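You operate a simulated robot arm through the tools that you are given. There is no shell and no other tool.

Carry out the task below with a simulated robot arm. There is one attempt and no reset: what you move stays moved.

JOB
The new hose is in and released: lock the inlet coupling, open both platen valves, carrier air to 4 bar.
Fine: lock first; both platen valves and the carrier air valve fully open; read the carrier air gauge.

Only the result counts: the job must be done as asked and must still hold three seconds after the hand-in. Knocking over, shifting, dropping, spilling or breaking anything else fails it.

ROBOT AND FRAMES
A 6-joint arm with a two-finger gripper, fixed in place. Base frame: the origin is at the foot of the arm, x ahead of it, y to its left, z up. Lengths are in m, angles in degrees, forces in N, time in s.
Its first joint turns from -166.0 to 166.0 degrees. Payload 2.45 kg.
The tool frame sits at the grasp point between the pads (the TCP): z along the fingers, y along the line on which they close. The tips reach 0.02 m beyond it. The gripper opens to 0.14 m. The gripper's body begins 0.168 m behind the TCP.
Orientation is that of the tool frame in the base frame, as a unit quaternion [w, x, y, z]. With the fingers straight down and closing along the base's y, the tool's x points along the base's -x, its y along +y and its z along -z.

CONTROLS
- The arm moves only by the tool arm_command. Its argument "rows" is one flat list of numbers, 7 for each row, row after row: the turn, a rotation vector about the tool's x, y, z in degrees, then the shift along the tool's x, y, z in m, then the opening, from 0 (shut) to 1 (fully open). In form: [ax, ay, az, tx, ty, tz, hand, ax, ay, az, tx, ty, tz, hand, ...]. A call has 1 to 20 rows; each row is the pose to reach, as a shift and turn from the pose commanded when the call began, along the tool's axes at that moment. Each row takes 0.2 s and may step no farther than 0.05 m and 8.6 degrees from the row before; otherwise, or with a gripper value out of range, the whole call is refused. Where a pose cannot be reached the arm comes as near as it can. A force on the tool above 90 N (or 10 N above the force at the start of the call, whichever is more), or a blocked arm, ends the call early, and 0.2 s more pass. Each finger travels about 0.045 m/s and halts on what it meets, pressing with about 41 N; the grip force reading is that of the motor and also rises with nothing between the fingers. The clock runs only during rows and for 0.2 s after the last one: add rows that repeat a pose to give the fingers time. The reply holds the time, the measured pose of the TCP, the force on the tool along the base axes, the opening and the grip force, in the units named above and with some noise, with the torque about the TCP (base axes, N m) and any sound that the robot's microphone picked up, and new pictures: "pictures" is both (left out), scene, wrist or none.
- Cameras (640 x 400 px; columns grow to the right, rows downward): "scene" is fixed at [0.0572, 0.5032, 1.673]; the picture's right is [-0.33, -0.94, 0.00], its down [-0.61, 0.21, -0.76] and it looks along [0.72, -0.25, -0.64] (base axes); focal length 328 px, centre (320, 200). "wrist" rides on the gripper at [0.078, 0.011, -0.209] in the tool frame; the picture's right is [-0.14, 0.99, 0.00], its down [-0.92, -0.13, -0.37] and it looks along [-0.36, -0.05, 0.93] (tool axes); focal length 280 px, centre (320, 200). There is no depth. A picture from a camera that has moved, and an enlarged one, comes with that camera's place and axes in the base frame and with its lens. The place of the scene camera against the robot may be out by one fixed shift of up to 0.018 m in any direction.
- zoom(camera, box): a new picture of the part [left, top, right, bottom] of that camera's present view, enlarged. The clock stands still meanwhile.
- job_done(): hands the job in; it is judged then, once.

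Nothing tells you positions but the pictures and the camera data. Unless the task says otherwise, let go and move clear before handing in.

The tools are called after "Call:" as a command line: name --argument value ..., lists and objects as JSON in quotes. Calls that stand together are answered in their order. arm_command: Moves the arm, as the interface text tells. Its arguments: {"type":"object","properties":{"rows":{"type":"array","items":{"type":"number"}},"pictures":{"type":"string","enum":["both","scene","wrist","none"]}},"required":["rows"]} The other tools are called the same way: zoom (camera, box) takes an enlarged picture of a part of a camera's view; job_done () hands the job in.

At the start:

```text
time: 0.0
position: [0.7536, 0.0559, 1.2318]
tool_rot: [0.001, 0.0, 1.0, 0.0]
contact_force: [-0.1, 1.2, 0.3]
torque: [-0.02, -0.02, 0.0]
grip_width: 0.1399
finger_force: 0.1
```

scene: 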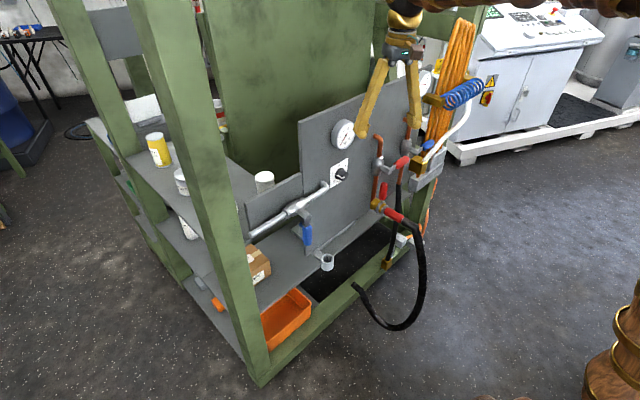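
wrist: 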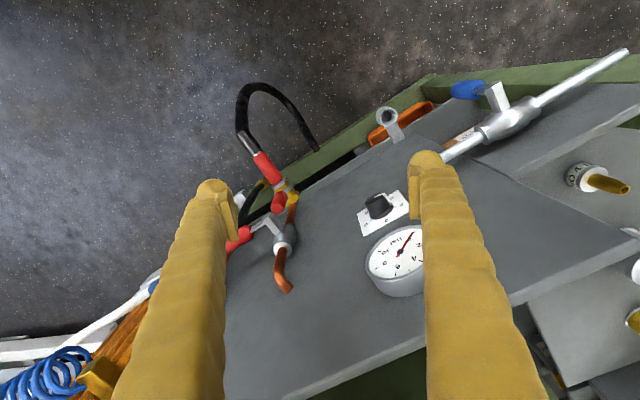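

I see a panel with a gauge, a selector or knob below it, copper pipes with red-handled valves, and a silver pipe with a blue-handled valve. I'll zoom in before moving.

Call:
zoom --camera "scene" --box '[350, 100, 470, 250]'

Call:
zoom --camera "scene" --box '[230, 100, 390, 280]'

Call:
zoom --camera "wrist" --box '[210, 70, 430, 310]'

Call:
zoom --camera "wrist" --box '[350, 30, 640, 320]'

```text
2.67 times, centred on (410, 175) of scene
camera zoom: at [0.0572, 0.5032, 1.673], right [-0.33, -0.94, 0.0], down [-0.61, 0.21, -0.76], along [0.72, -0.25, -0.64], focal length 874 px, centre (80, 267)
```

zoom: 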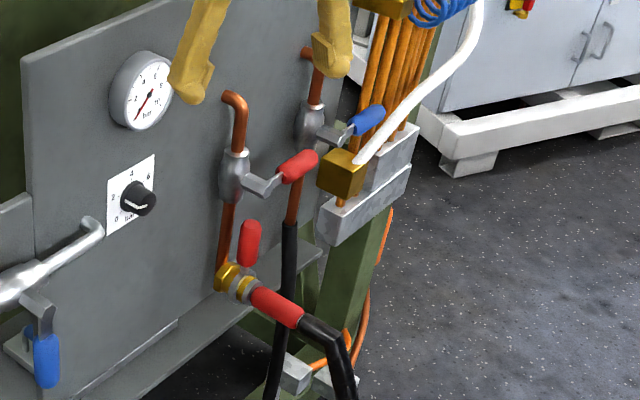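

```text
2.22 times, centred on (310, 190) of scene
camera zoom: at [0.0572, 0.5032, 1.673], right [-0.33, -0.94, 0.0], down [-0.61, 0.21, -0.76], along [0.72, -0.25, -0.64], focal length 729 px, centre (342, 222)
```

zoom: 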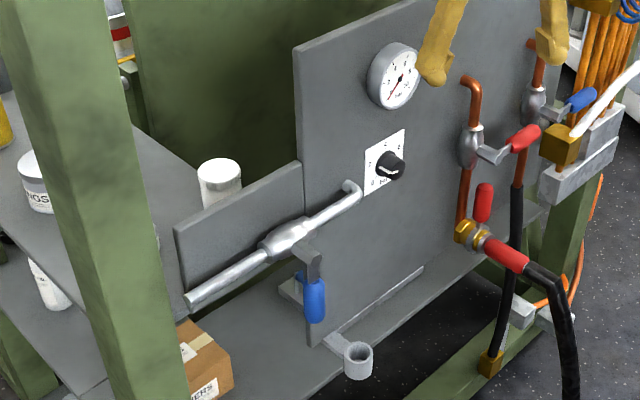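

```text
1.67 times, centred on (320, 190) of wrist
camera zoom: at [0.6748, 0.0661, 1.4407], right [0.14, 0.99, 0.0], down [0.92, -0.13, 0.37], along [0.37, -0.05, -0.93], focal length 467 px, centre (320, 217)
```

zoom: 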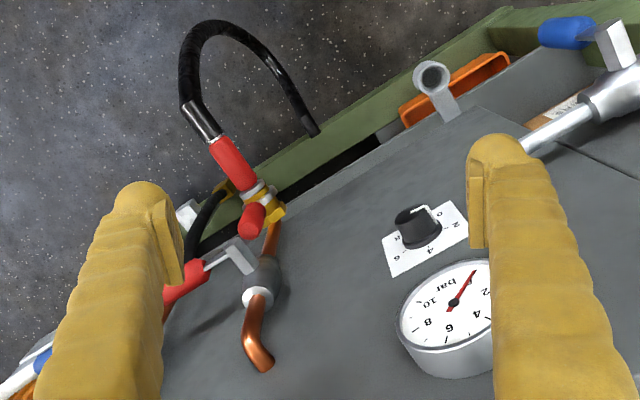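

```text
1.38 times, centred on (495, 175) of wrist
camera zoom: at [0.6748, 0.0661, 1.4407], right [0.14, 0.99, 0.0], down [0.92, -0.13, 0.37], along [0.37, -0.05, -0.93], focal length 387 px, centre (79, 234)
```

zoom: 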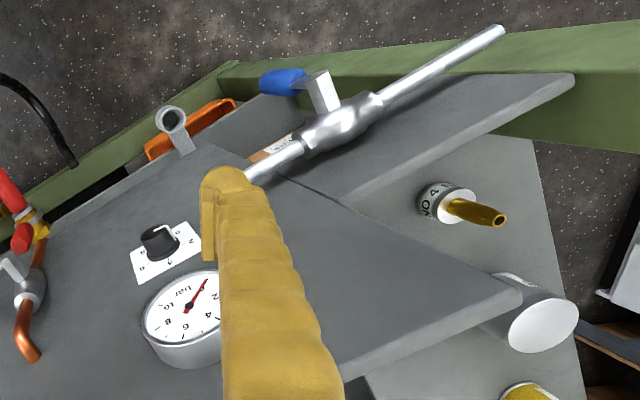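

The panel faces the arm, turned slightly to one side. I'll back away from it and tilt the tool toward it so the wrist camera can see the valves from the front.

Call:
arm_command --rows '[0, -7.5, 0, 0.03, 0, 0, 1, 0, -15, 0, 0.06, 0, 0, 1, 0, -22.5, 0, 0.09, 0, 0, 1, 0, -30, 0, 0.12, 0, 0, 1, 0, -37.5, 0, 0.15, 0, 0, 1, 0, -45, 0, 0.15, 0, 0, 1]'

```text
time: 1.4
position: [0.6012, 0.0559, 1.2322]
tool_rot: [0.384, 0.0, 0.924, 0.001]
contact_force: [0.0, -0.3, 0.8]
torque: [-0.01, 0.02, 0.0]
grip_width: 0.1401
finger_force: 0.1
camera wrist: at [0.3981, 0.0656, 1.3239], right [0.1, 0.99, 0.1], down [0.39, -0.13, 0.91], along [0.92, -0.05, -0.4], focal length 280 px, centre (320, 200)
```

scene: 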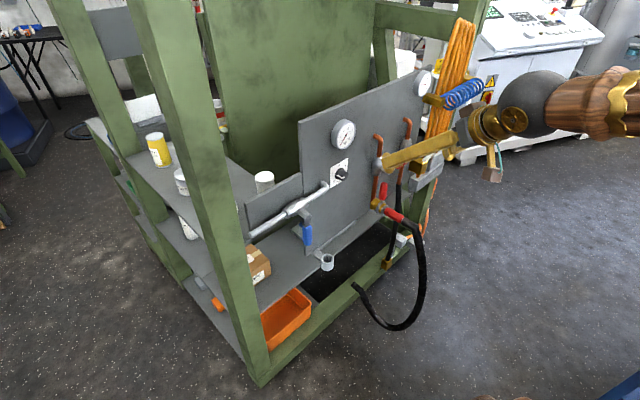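
wrist: 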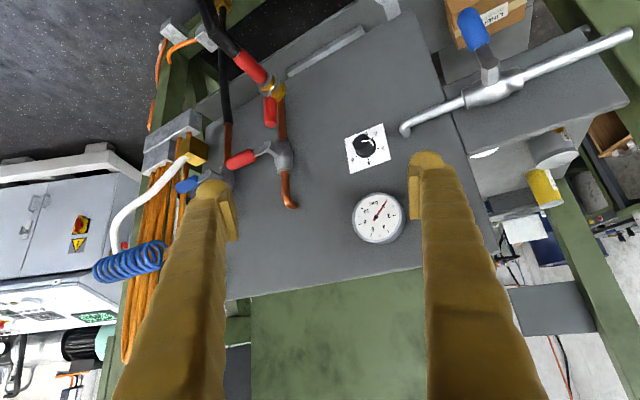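

The view is good, though the wrist image is upside down, and a second gauge shows at the right end of the panel in the scene view. I'll zoom in on the details to identify which gauge is the carrier air.

Call:
zoom --camera "wrist" --box '[140, 60, 320, 220]'

Call:
zoom --camera "wrist" --box '[310, 100, 450, 250]'

Call:
zoom --camera "scene" --box '[310, 60, 450, 180]'

Call:
zoom --camera "scene" --box '[340, 120, 460, 250]'

Call:
zoom --camera "wrist" --box '[380, 0, 640, 160]'

```text
2.50 times, centred on (230, 140) of wrist
camera zoom: at [0.3981, 0.0656, 1.3239], right [0.1, 0.99, 0.1], down [0.39, -0.13, 0.91], along [0.92, -0.05, -0.4], focal length 701 px, centre (545, 350)
```

zoom: 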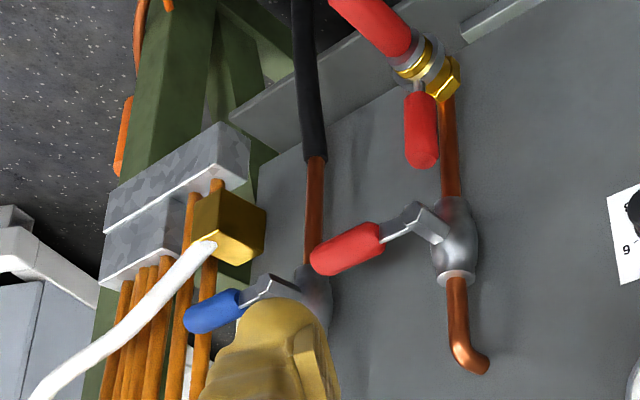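

```text
2.67 times, centred on (380, 175) of wrist
camera zoom: at [0.3981, 0.0656, 1.3239], right [0.1, 0.99, 0.1], down [0.39, -0.13, 0.91], along [0.92, -0.05, -0.4], focal length 748 px, centre (160, 267)
```

zoom: 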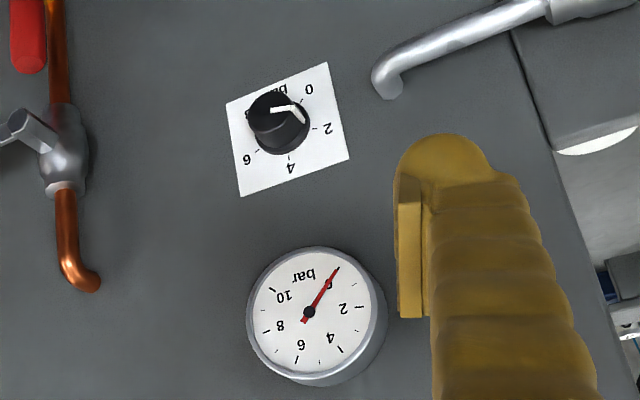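

```text
3.33 times, centred on (380, 120) of scene
camera zoom: at [0.0572, 0.5032, 1.673], right [-0.33, -0.94, 0.0], down [-0.61, 0.21, -0.76], along [0.72, -0.25, -0.64], focal length 1093 px, centre (120, 467)
```

zoom: 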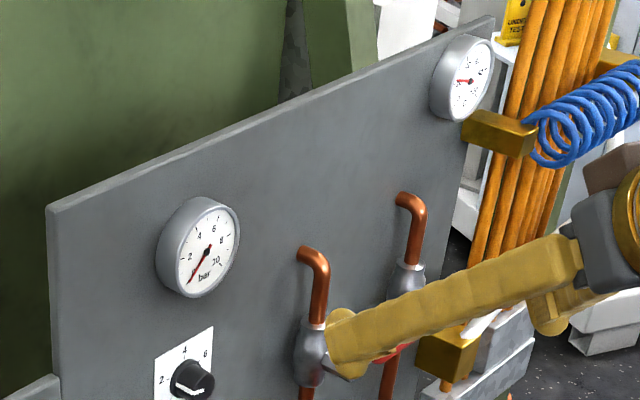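

```text
3.08 times, centred on (400, 185) of scene
camera zoom: at [0.0572, 0.5032, 1.673], right [-0.33, -0.94, 0.0], down [-0.61, 0.21, -0.76], along [0.72, -0.25, -0.64], focal length 1009 px, centre (74, 246)
```

zoom: 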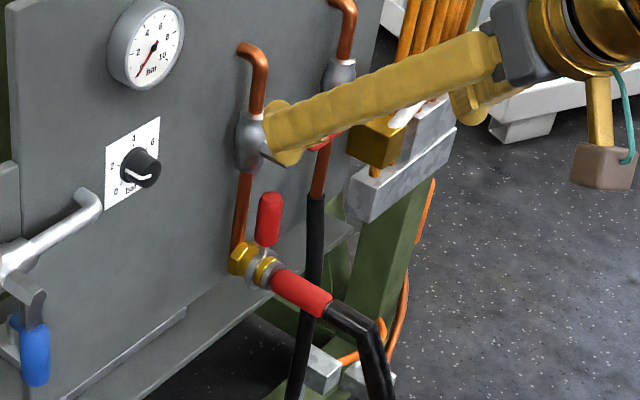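

```text
2.46 times, centred on (510, 80) of wrist
camera zoom: at [0.3981, 0.0656, 1.3239], right [0.1, 0.99, 0.1], down [0.39, -0.13, 0.91], along [0.92, -0.05, -0.4], focal length 690 px, centre (-148, 495)
```

zoom: 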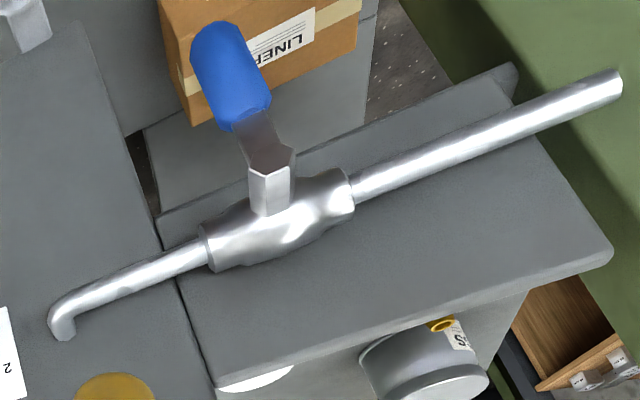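

The left gauge, reading about 0 bar, sits above the 0–6 knob at about (0.853, 0.132, 1.169), and the knob is at (0.86, 0.134, 1.02). The inlet valve lever sits near (0.885, -0.05, 0.98) with the coupling below it. I'll move closer with some yaw to study the coupling and levers.

Call:
arm_command --rows '[-1.9, 0, -1.9, 0.006, -0.027, 0.03, 1, -3.8, 0, -3.8, 0.012, -0.054, 0.06, 1, -5.7, 0, -5.7, 0.018, -0.081, 0.09, 1, -7.6, 0, -7.6, 0.024, -0.108, 0.12, 1, -9.5, 0, -9.5, 0.03, -0.135, 0.15, 1, -11.4, 0, -11.4, 0.036, -0.162, 0.18, 1, -13.4, 0, -13.4, 0.042, -0.19, 0.212, 1]'

```text
time: 3.0
position: [0.7223, -0.1368, 1.0568]
tool_rot: [0.379, -0.153, 0.911, 0.063]
contact_force: [0.5, -0.9, 0.0]
torque: [-0.03, 0.03, -0.04]
grip_width: 0.14
finger_force: 0.1
camera wrist: at [0.5264, -0.1919, 1.1485], right [-0.23, 0.97, 0.1], down [0.41, 0.01, 0.91], along [0.88, 0.25, -0.4], focal length 280 px, centre (320, 200)
```

scene: 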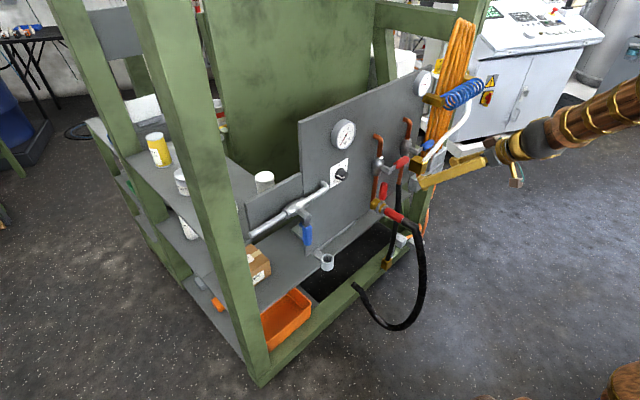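
wrist: 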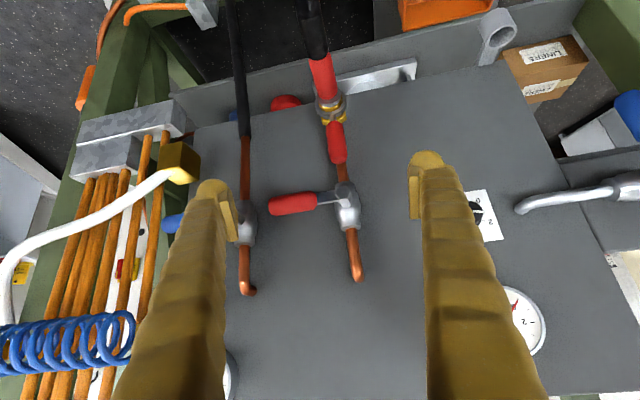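

Call:
zoom --camera "wrist" --box '[240, 60, 400, 180]'

Call:
zoom --camera "wrist" --box '[150, 80, 390, 310]'

Call:
zoom --camera "scene" --box '[360, 150, 440, 230]'

```text
3.33 times, centred on (320, 120) of wrist
camera zoom: at [0.5264, -0.1919, 1.1485], right [-0.23, 0.97, 0.1], down [0.41, 0.01, 0.91], along [0.88, 0.25, -0.4], focal length 935 px, centre (320, 467)
```

zoom: 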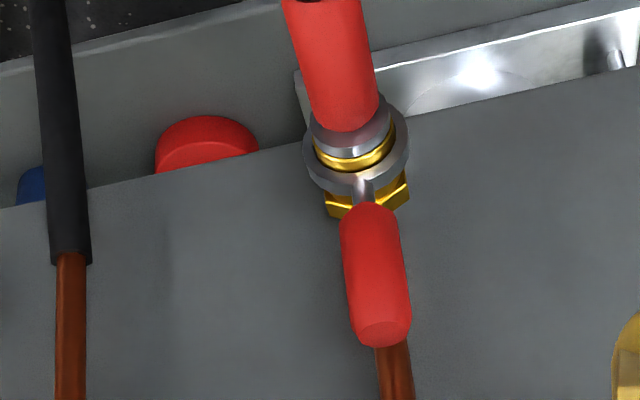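

```text
1.74 times, centred on (270, 195) of wrist
camera zoom: at [0.5264, -0.1919, 1.1485], right [-0.23, 0.97, 0.1], down [0.41, 0.01, 0.91], along [0.88, 0.25, -0.4], focal length 488 px, centre (407, 209)
```

zoom: 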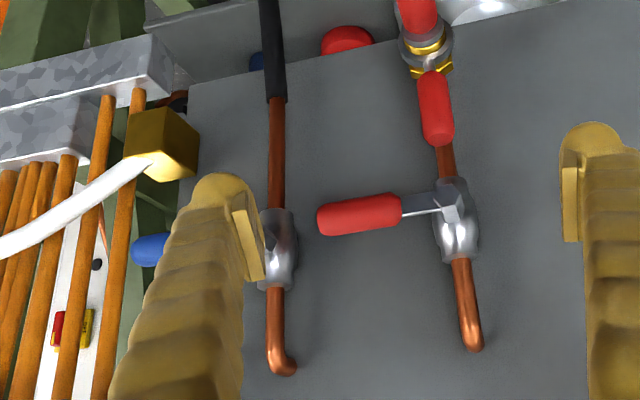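

```text
5.00 times, centred on (400, 190) of scene
camera zoom: at [0.0572, 0.5032, 1.673], right [-0.33, -0.94, 0.0], down [-0.61, 0.21, -0.76], along [0.72, -0.25, -0.64], focal length 1640 px, centre (-80, 250)
```

zoom: 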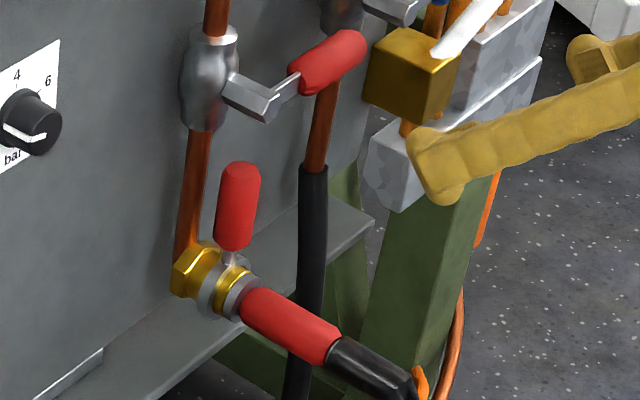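

The coupling is a ring on a horizontal axis about (0.89, -0.05, 0.79), with its red lock lever straight up to z≈0.92. Both platen levers are horizontal at z≈0.98, so both are closed. I'll roll the tool 180° so the camera rides above the fingers and clear of the hose.

Call:
arm_command --rows '[0, 0, 8.5, 0, 0, -0.004, 1, 0, 0, 17, 0, 0, -0.008, 1, 0, 0, 25.5, 0, 0, -0.012, 1, 0, 0, 34, 0, 0, -0.016, 1, 0, 0, 42.5, 0, 0, -0.02, 1, 0, 0, 51, 0, 0, -0.02, 1, 0, 0, 59.5, 0, 0, -0.02, 1, 0, 0, 68, 0, 0, -0.02, 1, 0, 0, 76.5, 0, 0, -0.02, 1, 0, 0, 85, 0, 0, -0.02, 1, 0, 0, 90, 0, 0, -0.02, 1]'

```text
time: 5.4
position: [0.7093, -0.139, 1.0657]
tool_rot: [0.223, 0.537, 0.751, 0.313]
contact_force: [0.3, 0.2, -0.8]
torque: [-0.01, 0.02, 0.02]
grip_width: 0.14
finger_force: 0.0
camera wrist: at [0.5519, -0.1106, 1.2224], right [0.71, 0.1, 0.7], down [-0.03, -0.99, 0.17], along [0.71, -0.14, -0.69], focal length 280 px, centre (320, 200)
```

scene: 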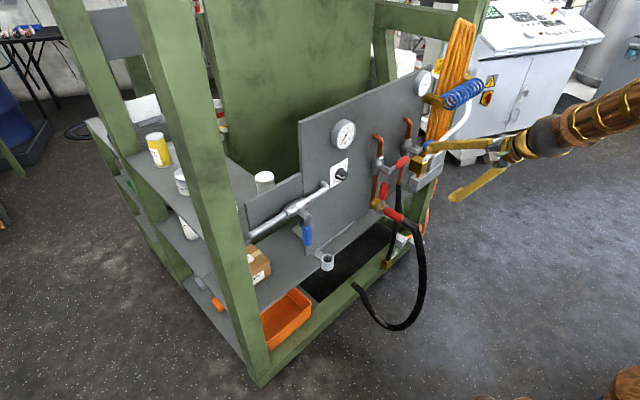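
wrist: 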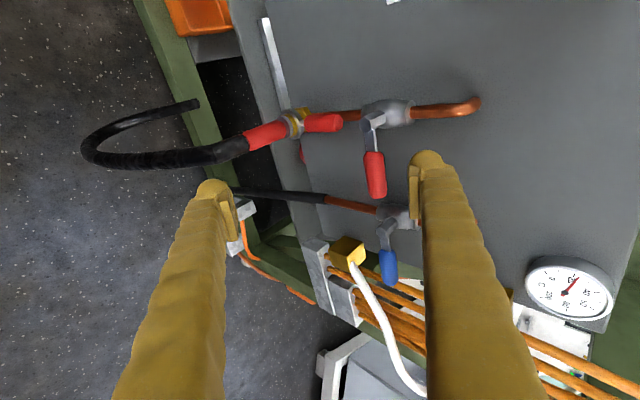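

The first 90° of roll worked. I'll zoom on the second gauge and the outlet lever, then continue rolling.

Call:
zoom --camera "wrist" --box '[500, 240, 640, 330]'

Call:
zoom --camera "wrist" --box '[240, 80, 440, 300]'

Call:
arm_command --rows '[0, 0, 8.5, 0, 0, 0, 1, 0, 0, 17, 0, 0, 0, 1, 0, 0, 25.5, 0, 0, 0, 1, 0, 0, 34, 0, 0, 0, 1, 0, 0, 42.5, 0, 0, 0, 1, 0, 0, 51, 0, 0, 0, 1, 0, 0, 59.5, 0, 0, 0, 1, 0, 0, 68, 0, 0, 0, 1, 0, 0, 76.5, 0, 0, 0, 1, 0, 0, 85, 0, 0, 0, 1, 0, 0, 90, 0, 0, 0, 1]'

```text
4.44 times, centred on (570, 285) of wrist
camera zoom: at [0.5519, -0.1106, 1.2224], right [0.71, 0.1, 0.7], down [-0.03, -0.99, 0.17], along [0.71, -0.14, -0.69], focal length 1246 px, centre (-791, -178)
```

zoom: 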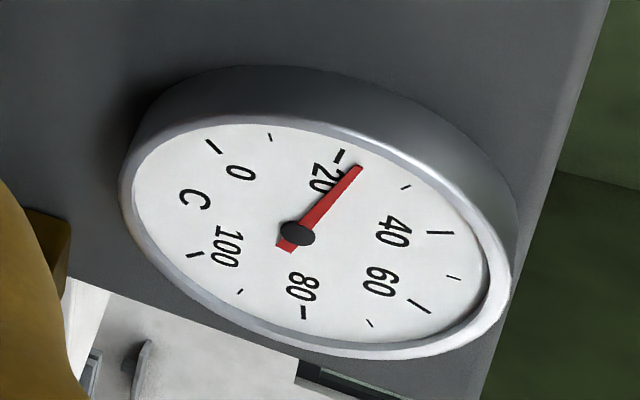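

```text
1.82 times, centred on (340, 190) of wrist
camera zoom: at [0.5519, -0.1106, 1.2224], right [0.71, 0.1, 0.7], down [-0.03, -0.99, 0.17], along [0.71, -0.14, -0.69], focal length 510 px, centre (284, 218)
```

zoom: 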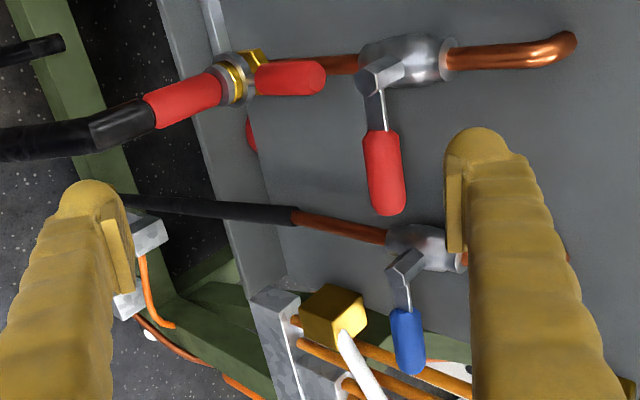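

```text
time: 7.8
position: [0.711, -0.1381, 1.0644]
tool_rot: [-0.063, 0.911, 0.151, 0.378]
contact_force: [0.0, -0.4, -0.3]
torque: [0.0, -0.02, 0.02]
grip_width: 0.1397
finger_force: 0.1
camera wrist: at [0.6265, -0.1794, 1.2686], right [0.23, -0.97, -0.1], down [-0.9, -0.17, -0.39], along [0.36, 0.18, -0.91], focal length 280 px, centre (320, 200)
```

scene: 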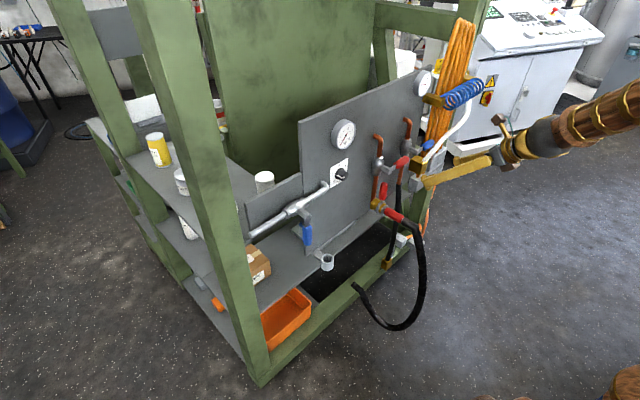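
wrist: 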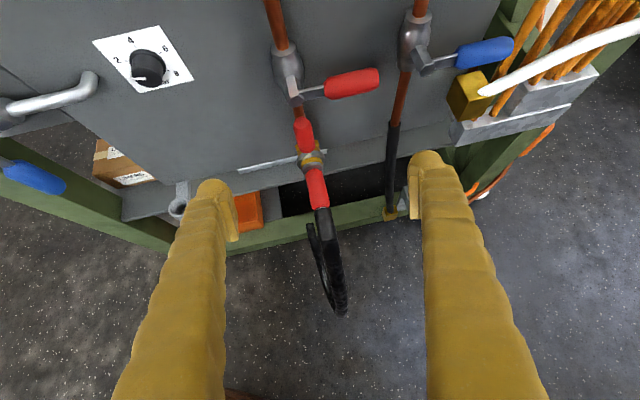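

The second gauge reads °C, so the bar gauge is the carrier air one. The wrist view is now upright, so I'll level the tool toward the panel and retreat a little at the same time.

Call:
zoom --camera "wrist" --box '[240, 20, 440, 230]'

Call:
zoom --camera "wrist" --box '[0, 20, 210, 220]'

```text
1.90 times, centred on (340, 125) of wrist
camera zoom: at [0.6265, -0.1794, 1.2686], right [0.23, -0.97, -0.1], down [-0.9, -0.17, -0.39], along [0.36, 0.18, -0.91], focal length 534 px, centre (282, 343)
```

zoom: 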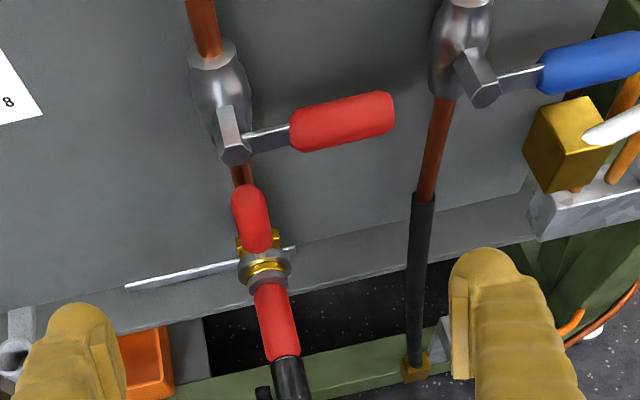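

```text
2.00 times, centred on (105, 120) of wrist
camera zoom: at [0.6265, -0.1794, 1.2686], right [0.23, -0.97, -0.1], down [-0.9, -0.17, -0.39], along [0.36, 0.18, -0.91], focal length 561 px, centre (750, 360)
```

zoom: 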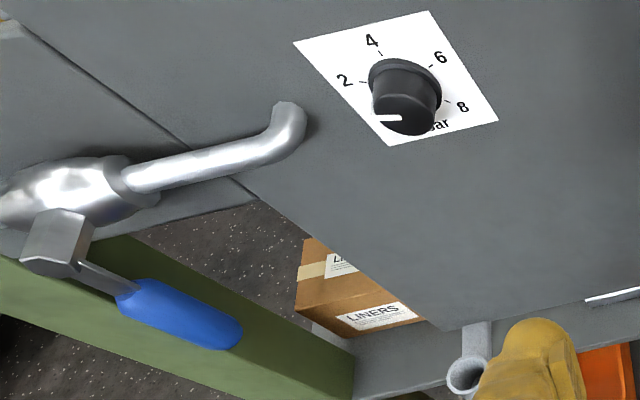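

Call:
arm_command --rows '[0, 7.5, 0, 0, 0, 0, 1, 0, 15, 0, 0, 0, 0, 1, 0, 22.5, 0, 0, 0, 0, 1, 0, 30, 0, 0, 0, 0, 1, 0, 37.5, 0, 0, 0, 0, 1, 0, 45, 0, 0, 0, 0, 1]'

```text
time: 9.2
position: [0.7101, -0.1404, 1.065]
tool_rot: [-0.116, 0.696, 0.116, 0.699]
contact_force: [0.6, 0.2, -1.0]
torque: [-0.01, 0.05, 0.03]
grip_width: 0.1402
finger_force: 0.0
camera wrist: at [0.5155, -0.2173, 1.1433], right [0.32, -0.94, -0.14], down [-0.39, 0.0, -0.92], along [0.86, 0.35, -0.36], focal length 280 px, centre (320, 200)
```

scene: 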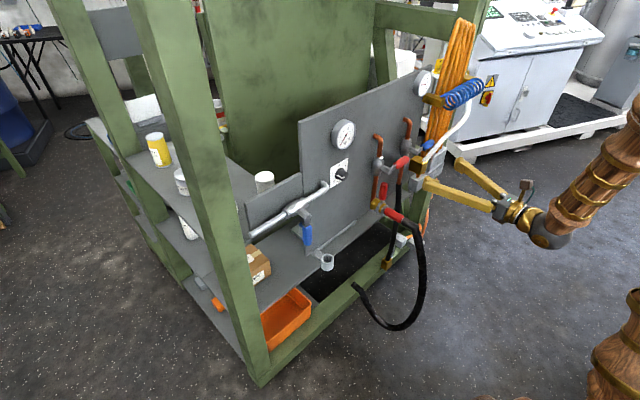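
wrist: 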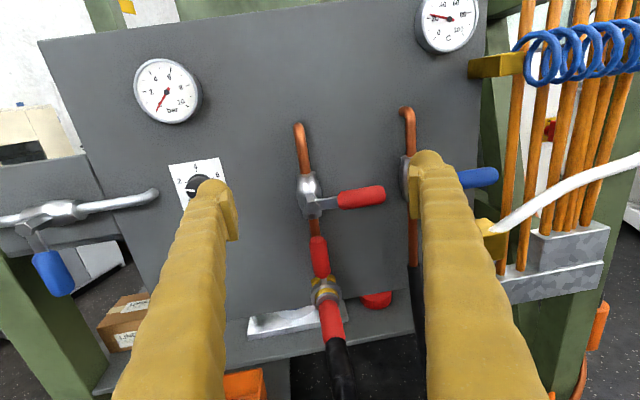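

The view is clear and upright. The panel is yawed about 24.8°, so I'll square the tool to it and move to a pre-grasp in front of the lock lever.

Call:
arm_command --rows '[1.2, 0, 0, -0.036, -0.0032, 0.019, 1, 2.4, 0, 0, -0.072, -0.0064, 0.038, 1, 3.6, 0, 0, -0.108, -0.0097, 0.057, 1, 4.8, 0, 0, -0.144, -0.013, 0.076, 1, 5.85, 0, 0, -0.18, -0.0162, 0.0943, 1, 5.85, 0, 0, -0.18, -0.0162, 0.0943, 1]'

```text
time: 10.6
position: [0.7934, -0.0966, 0.8834]
tool_rot: [-0.152, 0.69, 0.152, 0.691]
contact_force: [0.8, 1.0, -0.3]
torque: [0.03, -0.03, 0.01]
grip_width: 0.1401
finger_force: 0.0
camera wrist: at [0.6092, -0.1935, 0.9612], right [0.42, -0.9, -0.14], down [-0.39, -0.04, -0.92], along [0.82, 0.44, -0.36], focal length 280 px, centre (320, 200)
```

scene: 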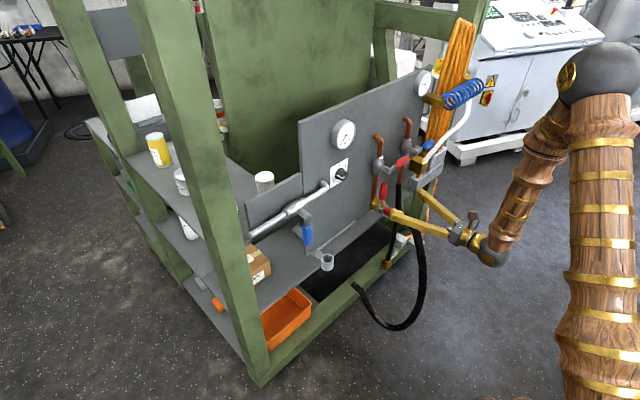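
wrist: 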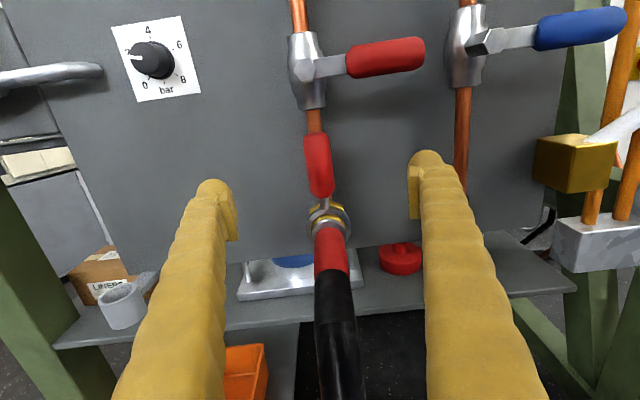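

The lever is centred between the fingers, about 0.10 m ahead. I'll advance and then close on the grip.

Call:
arm_command --rows '[0, 0, 0, 0, -0.002, 0.03, 1, 0, 0, 0, 0, -0.002, 0.06, 1, 0, 0, 0, 0, -0.002, 0.08, 1, 0, 0, 0, 0, -0.002, 0.096, 1, 0, 0, 0, 0, -0.002, 0.096, 1]'

```text
time: 11.8
position: [0.8795, -0.0513, 0.8854]
tool_rot: [-0.153, 0.69, 0.152, 0.691]
contact_force: [-0.4, -0.3, 0.1]
torque: [-0.03, -0.01, -0.01]
grip_width: 0.1398
finger_force: 0.0
camera wrist: at [0.6945, -0.1489, 0.964], right [0.42, -0.9, -0.14], down [-0.39, -0.04, -0.92], along [0.82, 0.44, -0.36], focal length 280 px, centre (320, 200)
```

scene: 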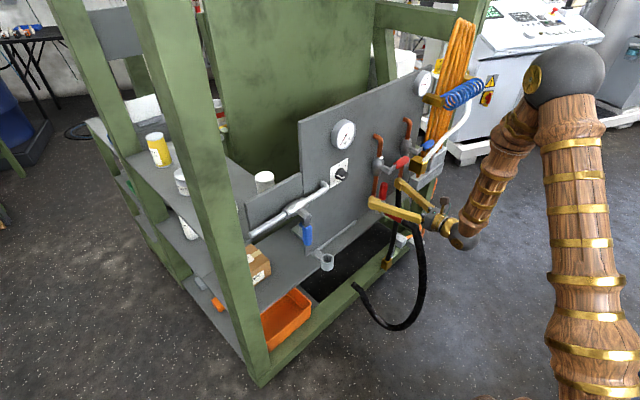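
wrist: 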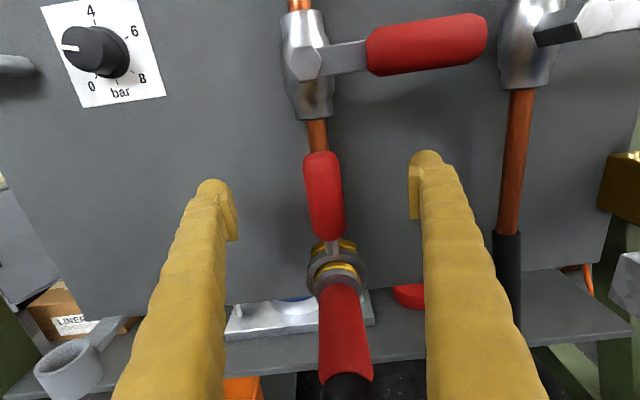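

Call:
zoom --camera "wrist" --box '[270, 130, 410, 300]'

```text
2.35 times, centred on (340, 215) of wrist
camera zoom: at [0.6945, -0.1489, 0.964], right [0.42, -0.9, -0.14], down [-0.39, -0.04, -0.92], along [0.82, 0.44, -0.36], focal length 660 px, centre (273, 165)
```

zoom: 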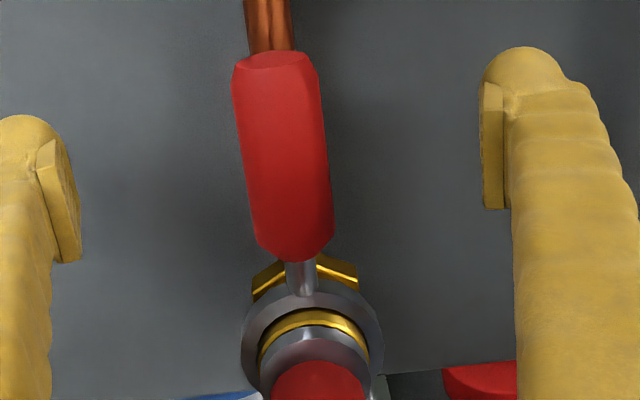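

The lever is vertical and about 5 mm off the finger centre, and the ring axis is about 0.08 m below the TCP. I'll recentre and close on it.

Call:
arm_command --rows '[0, 0, 0, 0, 0.005, 0.0, 0.8, 0, 0, 0, 0, 0.005, 0, 0.6, 0, 0, 0, 0, 0.005, 0, 0.4, 0, 0, 0, 0, 0.005, 0, 0.25, 0, 0, 0, 0, 0.005, 0, 0.2, 0, 0, 0, 0, 0.005, 0, 0.15, 0, 0, 0, 0, 0.005, 0, 0.1, 0, 0, 0, 0, 0.005, 0, 0.05, 0, 0, 0, 0, 0.005, 0, 0, 0, 0, 0, 0, 0.005, 0, 0, 0, 0, 0, 0, 0.005, 0, 0]'

```text
time: 14.2
position: [0.8822, -0.0542, 0.8861]
tool_rot: [-0.154, 0.69, 0.153, 0.691]
contact_force: [-16.1, 33.6, 4.4]
torque: [0.98, 0.41, 0.31]
grip_width: 0.0284
finger_force: 45.0
camera wrist: at [0.6965, -0.1527, 0.9644], right [0.42, -0.9, -0.14], down [-0.39, -0.04, -0.92], along [0.82, 0.44, -0.36], focal length 280 px, centre (320, 200)
```

scene: 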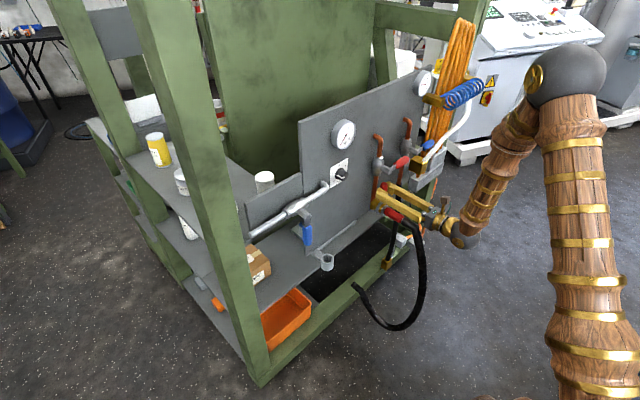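
wrist: 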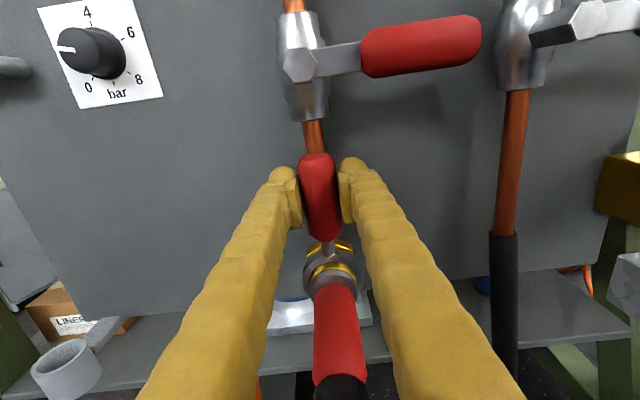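

The lever is gripped. There is about 37 N of side force because my shift to the right was too large, so the lever holds firm against moving right. I'll relax that and gently probe to the left.

Call:
arm_command --rows '[0, 0, 0, 0, -0.005, 0, 0, 0, 0, 0, 0, -0.005, 0, 0]' --pictures "none"

Call:
arm_command --rows '[0, 0, -2, 0, -0.003, 0, 0, 0, 0, -4, 0, -0.006, 0, 0, 0, 0, -4, 0, -0.006, 0, 0]' --pictures "none"

```text
time: 14.8
position: [0.8803, -0.0521, 0.886]
tool_rot: [-0.15, 0.69, 0.15, 0.692]
contact_force: [22.5, -14.1, -7.2]
torque: [-1.66, -0.15, -0.18]
grip_width: 0.0286
finger_force: 45.4
```

```text
time: 15.6
position: [0.8788, -0.0466, 0.8863]
tool_rot: [-0.128, 0.684, 0.176, 0.696]
contact_force: [29.9, -8.9, -1.5]
torque: [-1.41, -0.68, -0.19]
grip_width: 0.0291
finger_force: 45.2
```

Call:
arm_command --rows '[0, 0, -4, -0.0002, -0.0056, 0, 0, 0, 0, -8, -0.0008, -0.0111, 0, 0, 0, 0, -12, -0.0017, -0.0166, 0, 0, 0, 0, -16, -0.0031, -0.0221, 0, 0]' --pictures "wrist"

```text
time: 16.6
position: [0.8678, -0.0262, 0.8798]
tool_rot: [-0.029, 0.654, 0.268, 0.707]
contact_force: [-34.2, -32.7, 2.6]
torque: [-0.98, -0.38, -0.28]
grip_width: 0.0288
finger_force: 45.2
camera wrist: at [0.6719, -0.0985, 0.9582], right [0.41, -0.89, 0.21], down [-0.25, -0.33, -0.91], along [0.88, 0.32, -0.36], focal length 280 px, centre (320, 200)
```

wrist: 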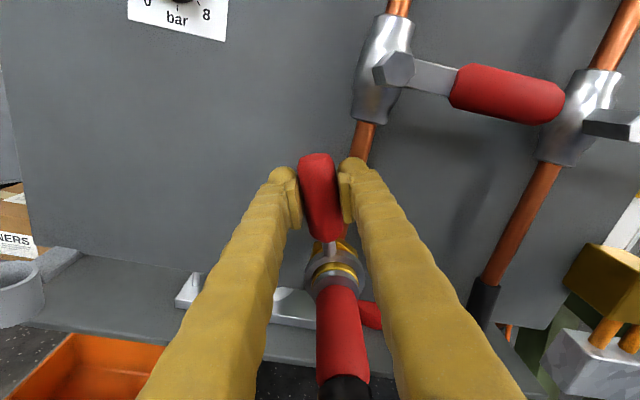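

The lever turns left smoothly, so left is the locking direction. I'll continue along the arc, easing outward slightly because the axial force has built up.

Call:
arm_command --rows '[0, 0, 0, 0, 0, -0.0015, 0, 0, 0, -4, -0.0002, -0.0056, -0.002, 0, 0, 0, -8, -0.0008, -0.0111, -0.0025, 0, 0, 0, -12, -0.0017, -0.0166, -0.003, 0, 0, 0, -16, -0.0031, -0.0221, -0.0035, 0]' --pictures "none"

```text
time: 17.8
position: [0.8583, -0.0081, 0.8713]
tool_rot: [0.069, 0.609, 0.358, 0.704]
contact_force: [57.0, 4.1, -16.9]
torque: [-0.86, -0.25, -0.16]
grip_width: 0.0285
finger_force: 44.7
```

Call:
arm_command --rows '[0, 0, 0, 0, 0, 0.0017, 0, 0, 0, -4, -0.0002, -0.0056, 0.0017, 0, 0, 0, -8, -0.0008, -0.0111, 0.0017, 0, 0, 0, -12, -0.0017, -0.0166, 0.0017, 0, 0, 0, -16, -0.0031, -0.0221, 0.0017, 0]' --pictures "wrist"

```text
time: 19.0
position: [0.851, 0.0073, 0.8553]
tool_rot: [0.165, 0.553, 0.44, 0.688]
contact_force: [-30.5, 20.3, 1.8]
torque: [1.21, 0.63, 0.37]
grip_width: 0.0286
finger_force: 45.0
camera wrist: at [0.6379, -0.0309, 0.9118], right [0.3, -0.65, 0.7], down [-0.06, -0.74, -0.67], along [0.95, 0.16, -0.26], focal length 280 px, centre (320, 200)
```

wrist: 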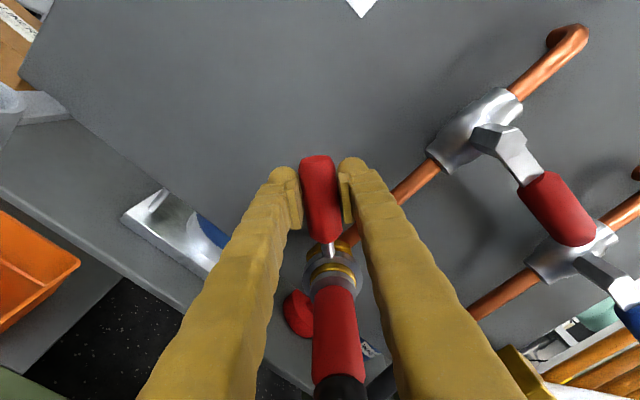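

Call:
arm_command --rows '[0, 0, -4, -0.0002, -0.0056, -0.0005, 0, 0, 0, -8, -0.0008, -0.0111, -0.0005, 0, 0, 0, -12, -0.0017, -0.0166, -0.0005, 0, 0, 0, -16, -0.0031, -0.0221, -0.0005, 0]' --pictures "none"

```text
time: 20.0
position: [0.847, 0.0174, 0.8358]
tool_rot: [0.261, 0.486, 0.512, 0.658]
contact_force: [-42.5, 32.4, 7.2]
torque: [1.16, 0.48, 0.44]
grip_width: 0.0296
finger_force: 45.0
```

Call:
arm_command --rows '[0, 0, -4, 0.001, -0.0056, -0.0005, 0, 0, 0, -8, 0.0007, -0.0111, -0.0005, 0, 0, 0, -12, -0.0002, -0.0166, -0.0005, 0, 0, 0, -16, -0.0014, -0.0221, -0.0005, 0]' --pictures "wrist"

```text
time: 21.0
position: [0.8447, 0.0234, 0.814]
tool_rot: [0.349, 0.411, 0.575, 0.615]
contact_force: [6.5, 55.0, -6.2]
torque: [1.14, 0.57, 0.49]
grip_width: 0.0303
finger_force: 45.1
camera wrist: at [0.6226, 0.004, 0.8338], right [0.1, -0.22, 0.97], down [0.05, -0.97, -0.22], along [0.99, 0.07, -0.09], focal length 280 px, centre (320, 200)
```

wrist: 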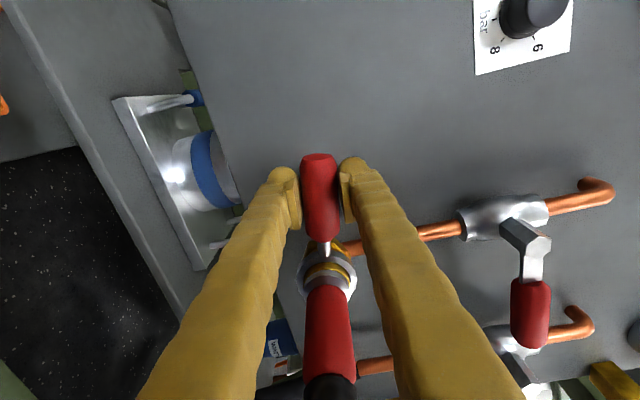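

The lever is near 84° with no stop yet. I'll continue in small steps and watch for a hard stop near 90°.

Call:
arm_command --rows '[0, 0, -2, 0.002, -0.0028, -0.0, 0, 0, 0, -4, 0.002, -0.0056, -0.0, 0, 0, 0, -6, 0.0018, -0.0084, -0.0, 0]' --pictures "none"

Call:
arm_command --rows '[0, 0, -2, 0, -0.0028, 0, 0, 0, 0, -4, -0.0002, -0.0056, 0, 0]' --pictures "none"

```text
time: 21.8
position: [0.8441, 0.0234, 0.8074]
tool_rot: [0.383, 0.381, 0.595, 0.595]
contact_force: [39.3, 3.7, -18.0]
torque: [1.15, 0.65, -0.09]
grip_width: 0.0307
finger_force: 44.6
```

```text
time: 22.4
position: [0.8442, 0.0234, 0.8011]
tool_rot: [0.402, 0.36, 0.608, 0.583]
contact_force: [22.4, -9.8, -9.1]
torque: [0.81, 0.46, -0.24]
grip_width: 0.0304
finger_force: 45.0
```

Call:
arm_command --rows '[0, 0, 0, 0, 0, 0, 0]'

Call:
zoom --camera "wrist" --box '[250, 130, 410, 330]'

Call:
zoom --camera "scene" --box '[330, 150, 450, 250]'

```text
time: 22.8
position: [0.8428, 0.0244, 0.8007]
tool_rot: [0.402, 0.359, 0.608, 0.583]
contact_force: [20.8, -15.9, -6.9]
torque: [0.75, 0.37, -0.2]
grip_width: 0.0307
finger_force: 45.0
camera wrist: at [0.6209, 0.0076, 0.8064], right [0.03, -0.06, 1.0], down [0.05, -1.0, -0.06], along [1.0, 0.05, -0.02], focal length 280 px, centre (320, 200)
```

scene: 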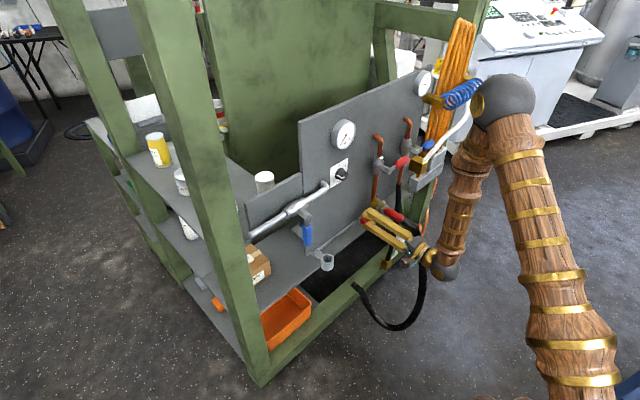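
wrist: 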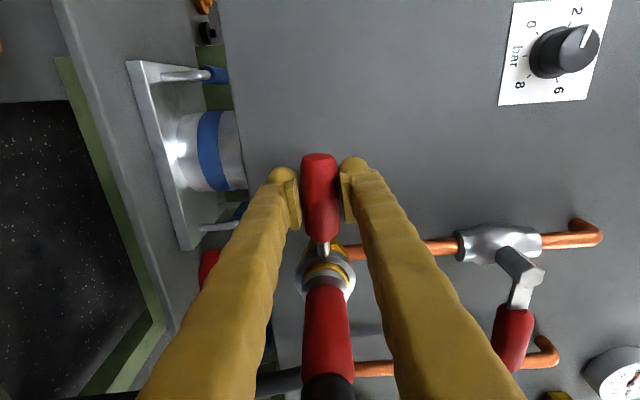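

```text
2.00 times, centred on (330, 230) of wrist
camera zoom: at [0.6209, 0.0076, 0.8064], right [0.03, -0.06, 1.0], down [0.05, -1.0, -0.06], along [1.0, 0.05, -0.02], focal length 561 px, centre (300, 140)
```

zoom: 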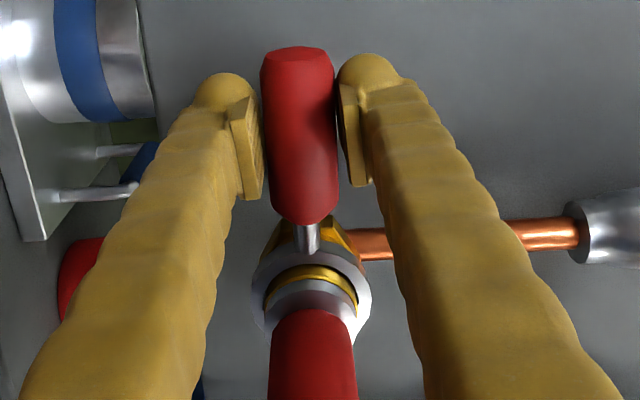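

```text
4.00 times, centred on (390, 200) of scene
camera zoom: at [0.0572, 0.5032, 1.673], right [-0.33, -0.94, 0.0], down [-0.61, 0.21, -0.76], along [0.72, -0.25, -0.64], focal length 1312 px, centre (40, 200)
```

zoom: 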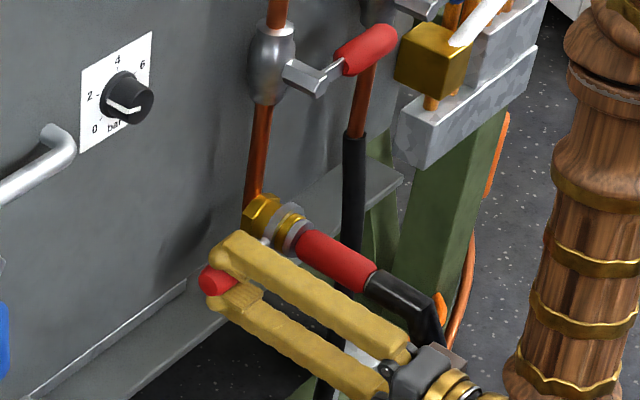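

The lever is slightly past horizontal and still following the fingers. I'll keep turning in small steps to find the stop.

Call:
arm_command --rows '[0, 0, -3, -0.0001, -0.0042, 0, 0, 0, 0, -6, -0.0004, -0.0084, 0, 0]' --pictures "none"

Call:
arm_command --rows '[0, 0, -3, -0.0001, -0.0042, 0, 0, 0, 0, -6, -0.0004, -0.0084, 0, 0]' --pictures "wrist"

```text
time: 23.5
position: [0.8434, 0.0238, 0.7991]
tool_rot: [0.433, 0.325, 0.624, 0.564]
contact_force: [-25.7, -5.1, 23.2]
torque: [1.27, 0.32, 0.03]
grip_width: 0.0333
finger_force: 45.1
stopped in row 2: the force on the tool passed its limit at 95 N (the readings are from after the stop); the commanded pose is now the measured one
```

```text
time: 24.0
position: [0.8447, 0.0231, 0.7996]
tool_rot: [0.455, 0.3, 0.63, 0.552]
contact_force: [-24.3, -6.6, 22.8]
torque: [1.27, 0.33, 0.06]
grip_width: 0.0356
finger_force: 44.9
stopped in row 2: the force on the tool passed its limit at 100 N (the readings are from after the stop); the commanded pose is now the measured one
camera wrist: at [0.6225, 0.0049, 0.7867], right [-0.07, 0.09, 0.99], down [0.05, -0.99, 0.09], along [1.0, 0.06, 0.06], focal length 280 px, centre (320, 200)
```

wrist: 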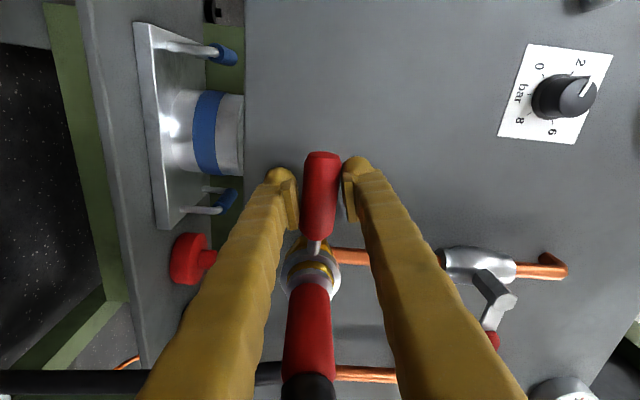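

The lever hit a hard stop at about 90°, horizontal to the left. I'll open the fingers and retreat.

Call:
arm_command --rows '[0, 0, 2, 0, 0.001, 0, 0.4, 0, 0, 2, 0, 0.001, 0, 0.5, 0, 0, 2, 0, 0.001, 0, 0.5, 0, 0, 2, 0, 0.001, 0, 0.5, 0, 0, 2, 0, 0.001, -0.04, 0.5, 0, 0, 2, 0, 0.001, -0.08, 0.5, 0, 0, 2, 0, 0.001, -0.12, 0.5]'

```text
time: 25.6
position: [0.7391, -0.0248, 0.7999]
tool_rot: [0.444, 0.311, 0.627, 0.559]
contact_force: [-0.1, -0.1, -0.1]
torque: [0.0, 0.01, 0.01]
grip_width: 0.07
finger_force: 0.1
camera wrist: at [0.5155, -0.0431, 0.7906], right [-0.05, 0.06, 1.0], down [0.06, -1.0, 0.06], along [1.0, 0.06, 0.05], focal length 280 px, centre (320, 200)
```

scene: 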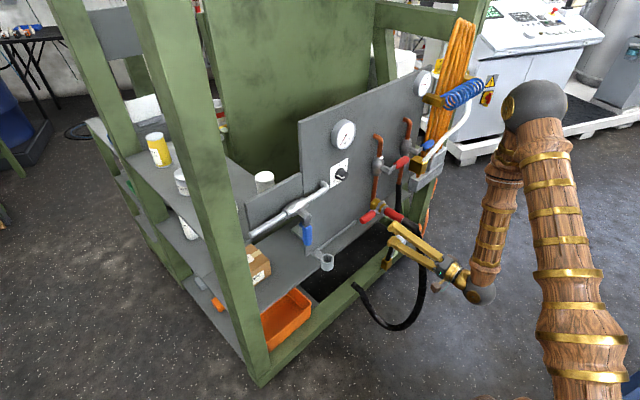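
wrist: 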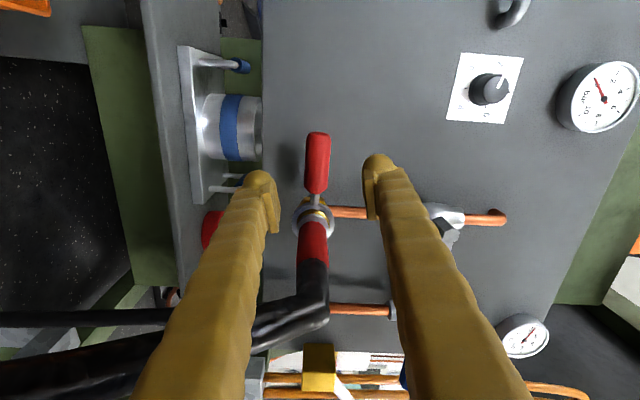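

The lock is set. Next is the inlet valve lever, red, pointing right at z≈0.98. I'll rise first, then shift right to a pre-grasp in front of it with the fingers closing vertically.

Call:
arm_command --rows '[0.3, 0, 3, -0.0093, 0.0435, 0.001, 0.6, 0.6, 0, 6, -0.0186, 0.087, 0.0018, 0.6, 0.9, 0, 9, -0.0279, 0.1305, 0.0027, 0.6, 1.17, 0, 12, -0.0372, 0.174, 0.0036, 0.6, 1.17, 0, 12, -0.0782, 0.1652, 0.002, 0.6, 1.17, 0, 12, -0.1192, 0.1565, 0.0005, 0.6, 1.17, 0, 12, -0.1601, 0.1478, -0.001, 0.6, 1.17, 0, 12, -0.2011, 0.139, -0.0026, 0.6]'

```text
time: 27.4
position: [0.8038, -0.1844, 0.9749]
tool_rot: [0.38, 0.381, 0.597, 0.595]
contact_force: [-0.4, 1.2, -1.1]
torque: [-0.03, 0.02, 0.03]
grip_width: 0.0844
finger_force: 0.0
out of reach, approached as far as the arm can: row 2, 3, 4
camera wrist: at [0.5806, -0.2016, 0.9859], right [0.06, -0.12, 0.99], down [0.05, -0.99, -0.13], along [1.0, 0.06, -0.05], focal length 280 px, centre (320, 200)
```

scene: 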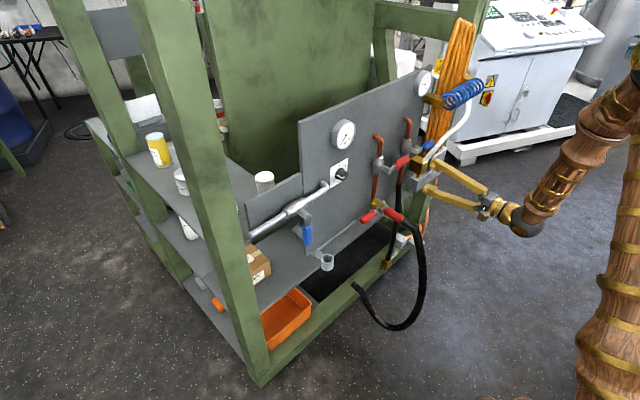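
wrist: 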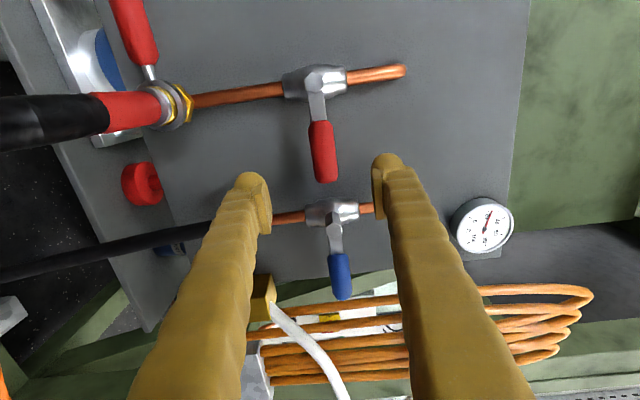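

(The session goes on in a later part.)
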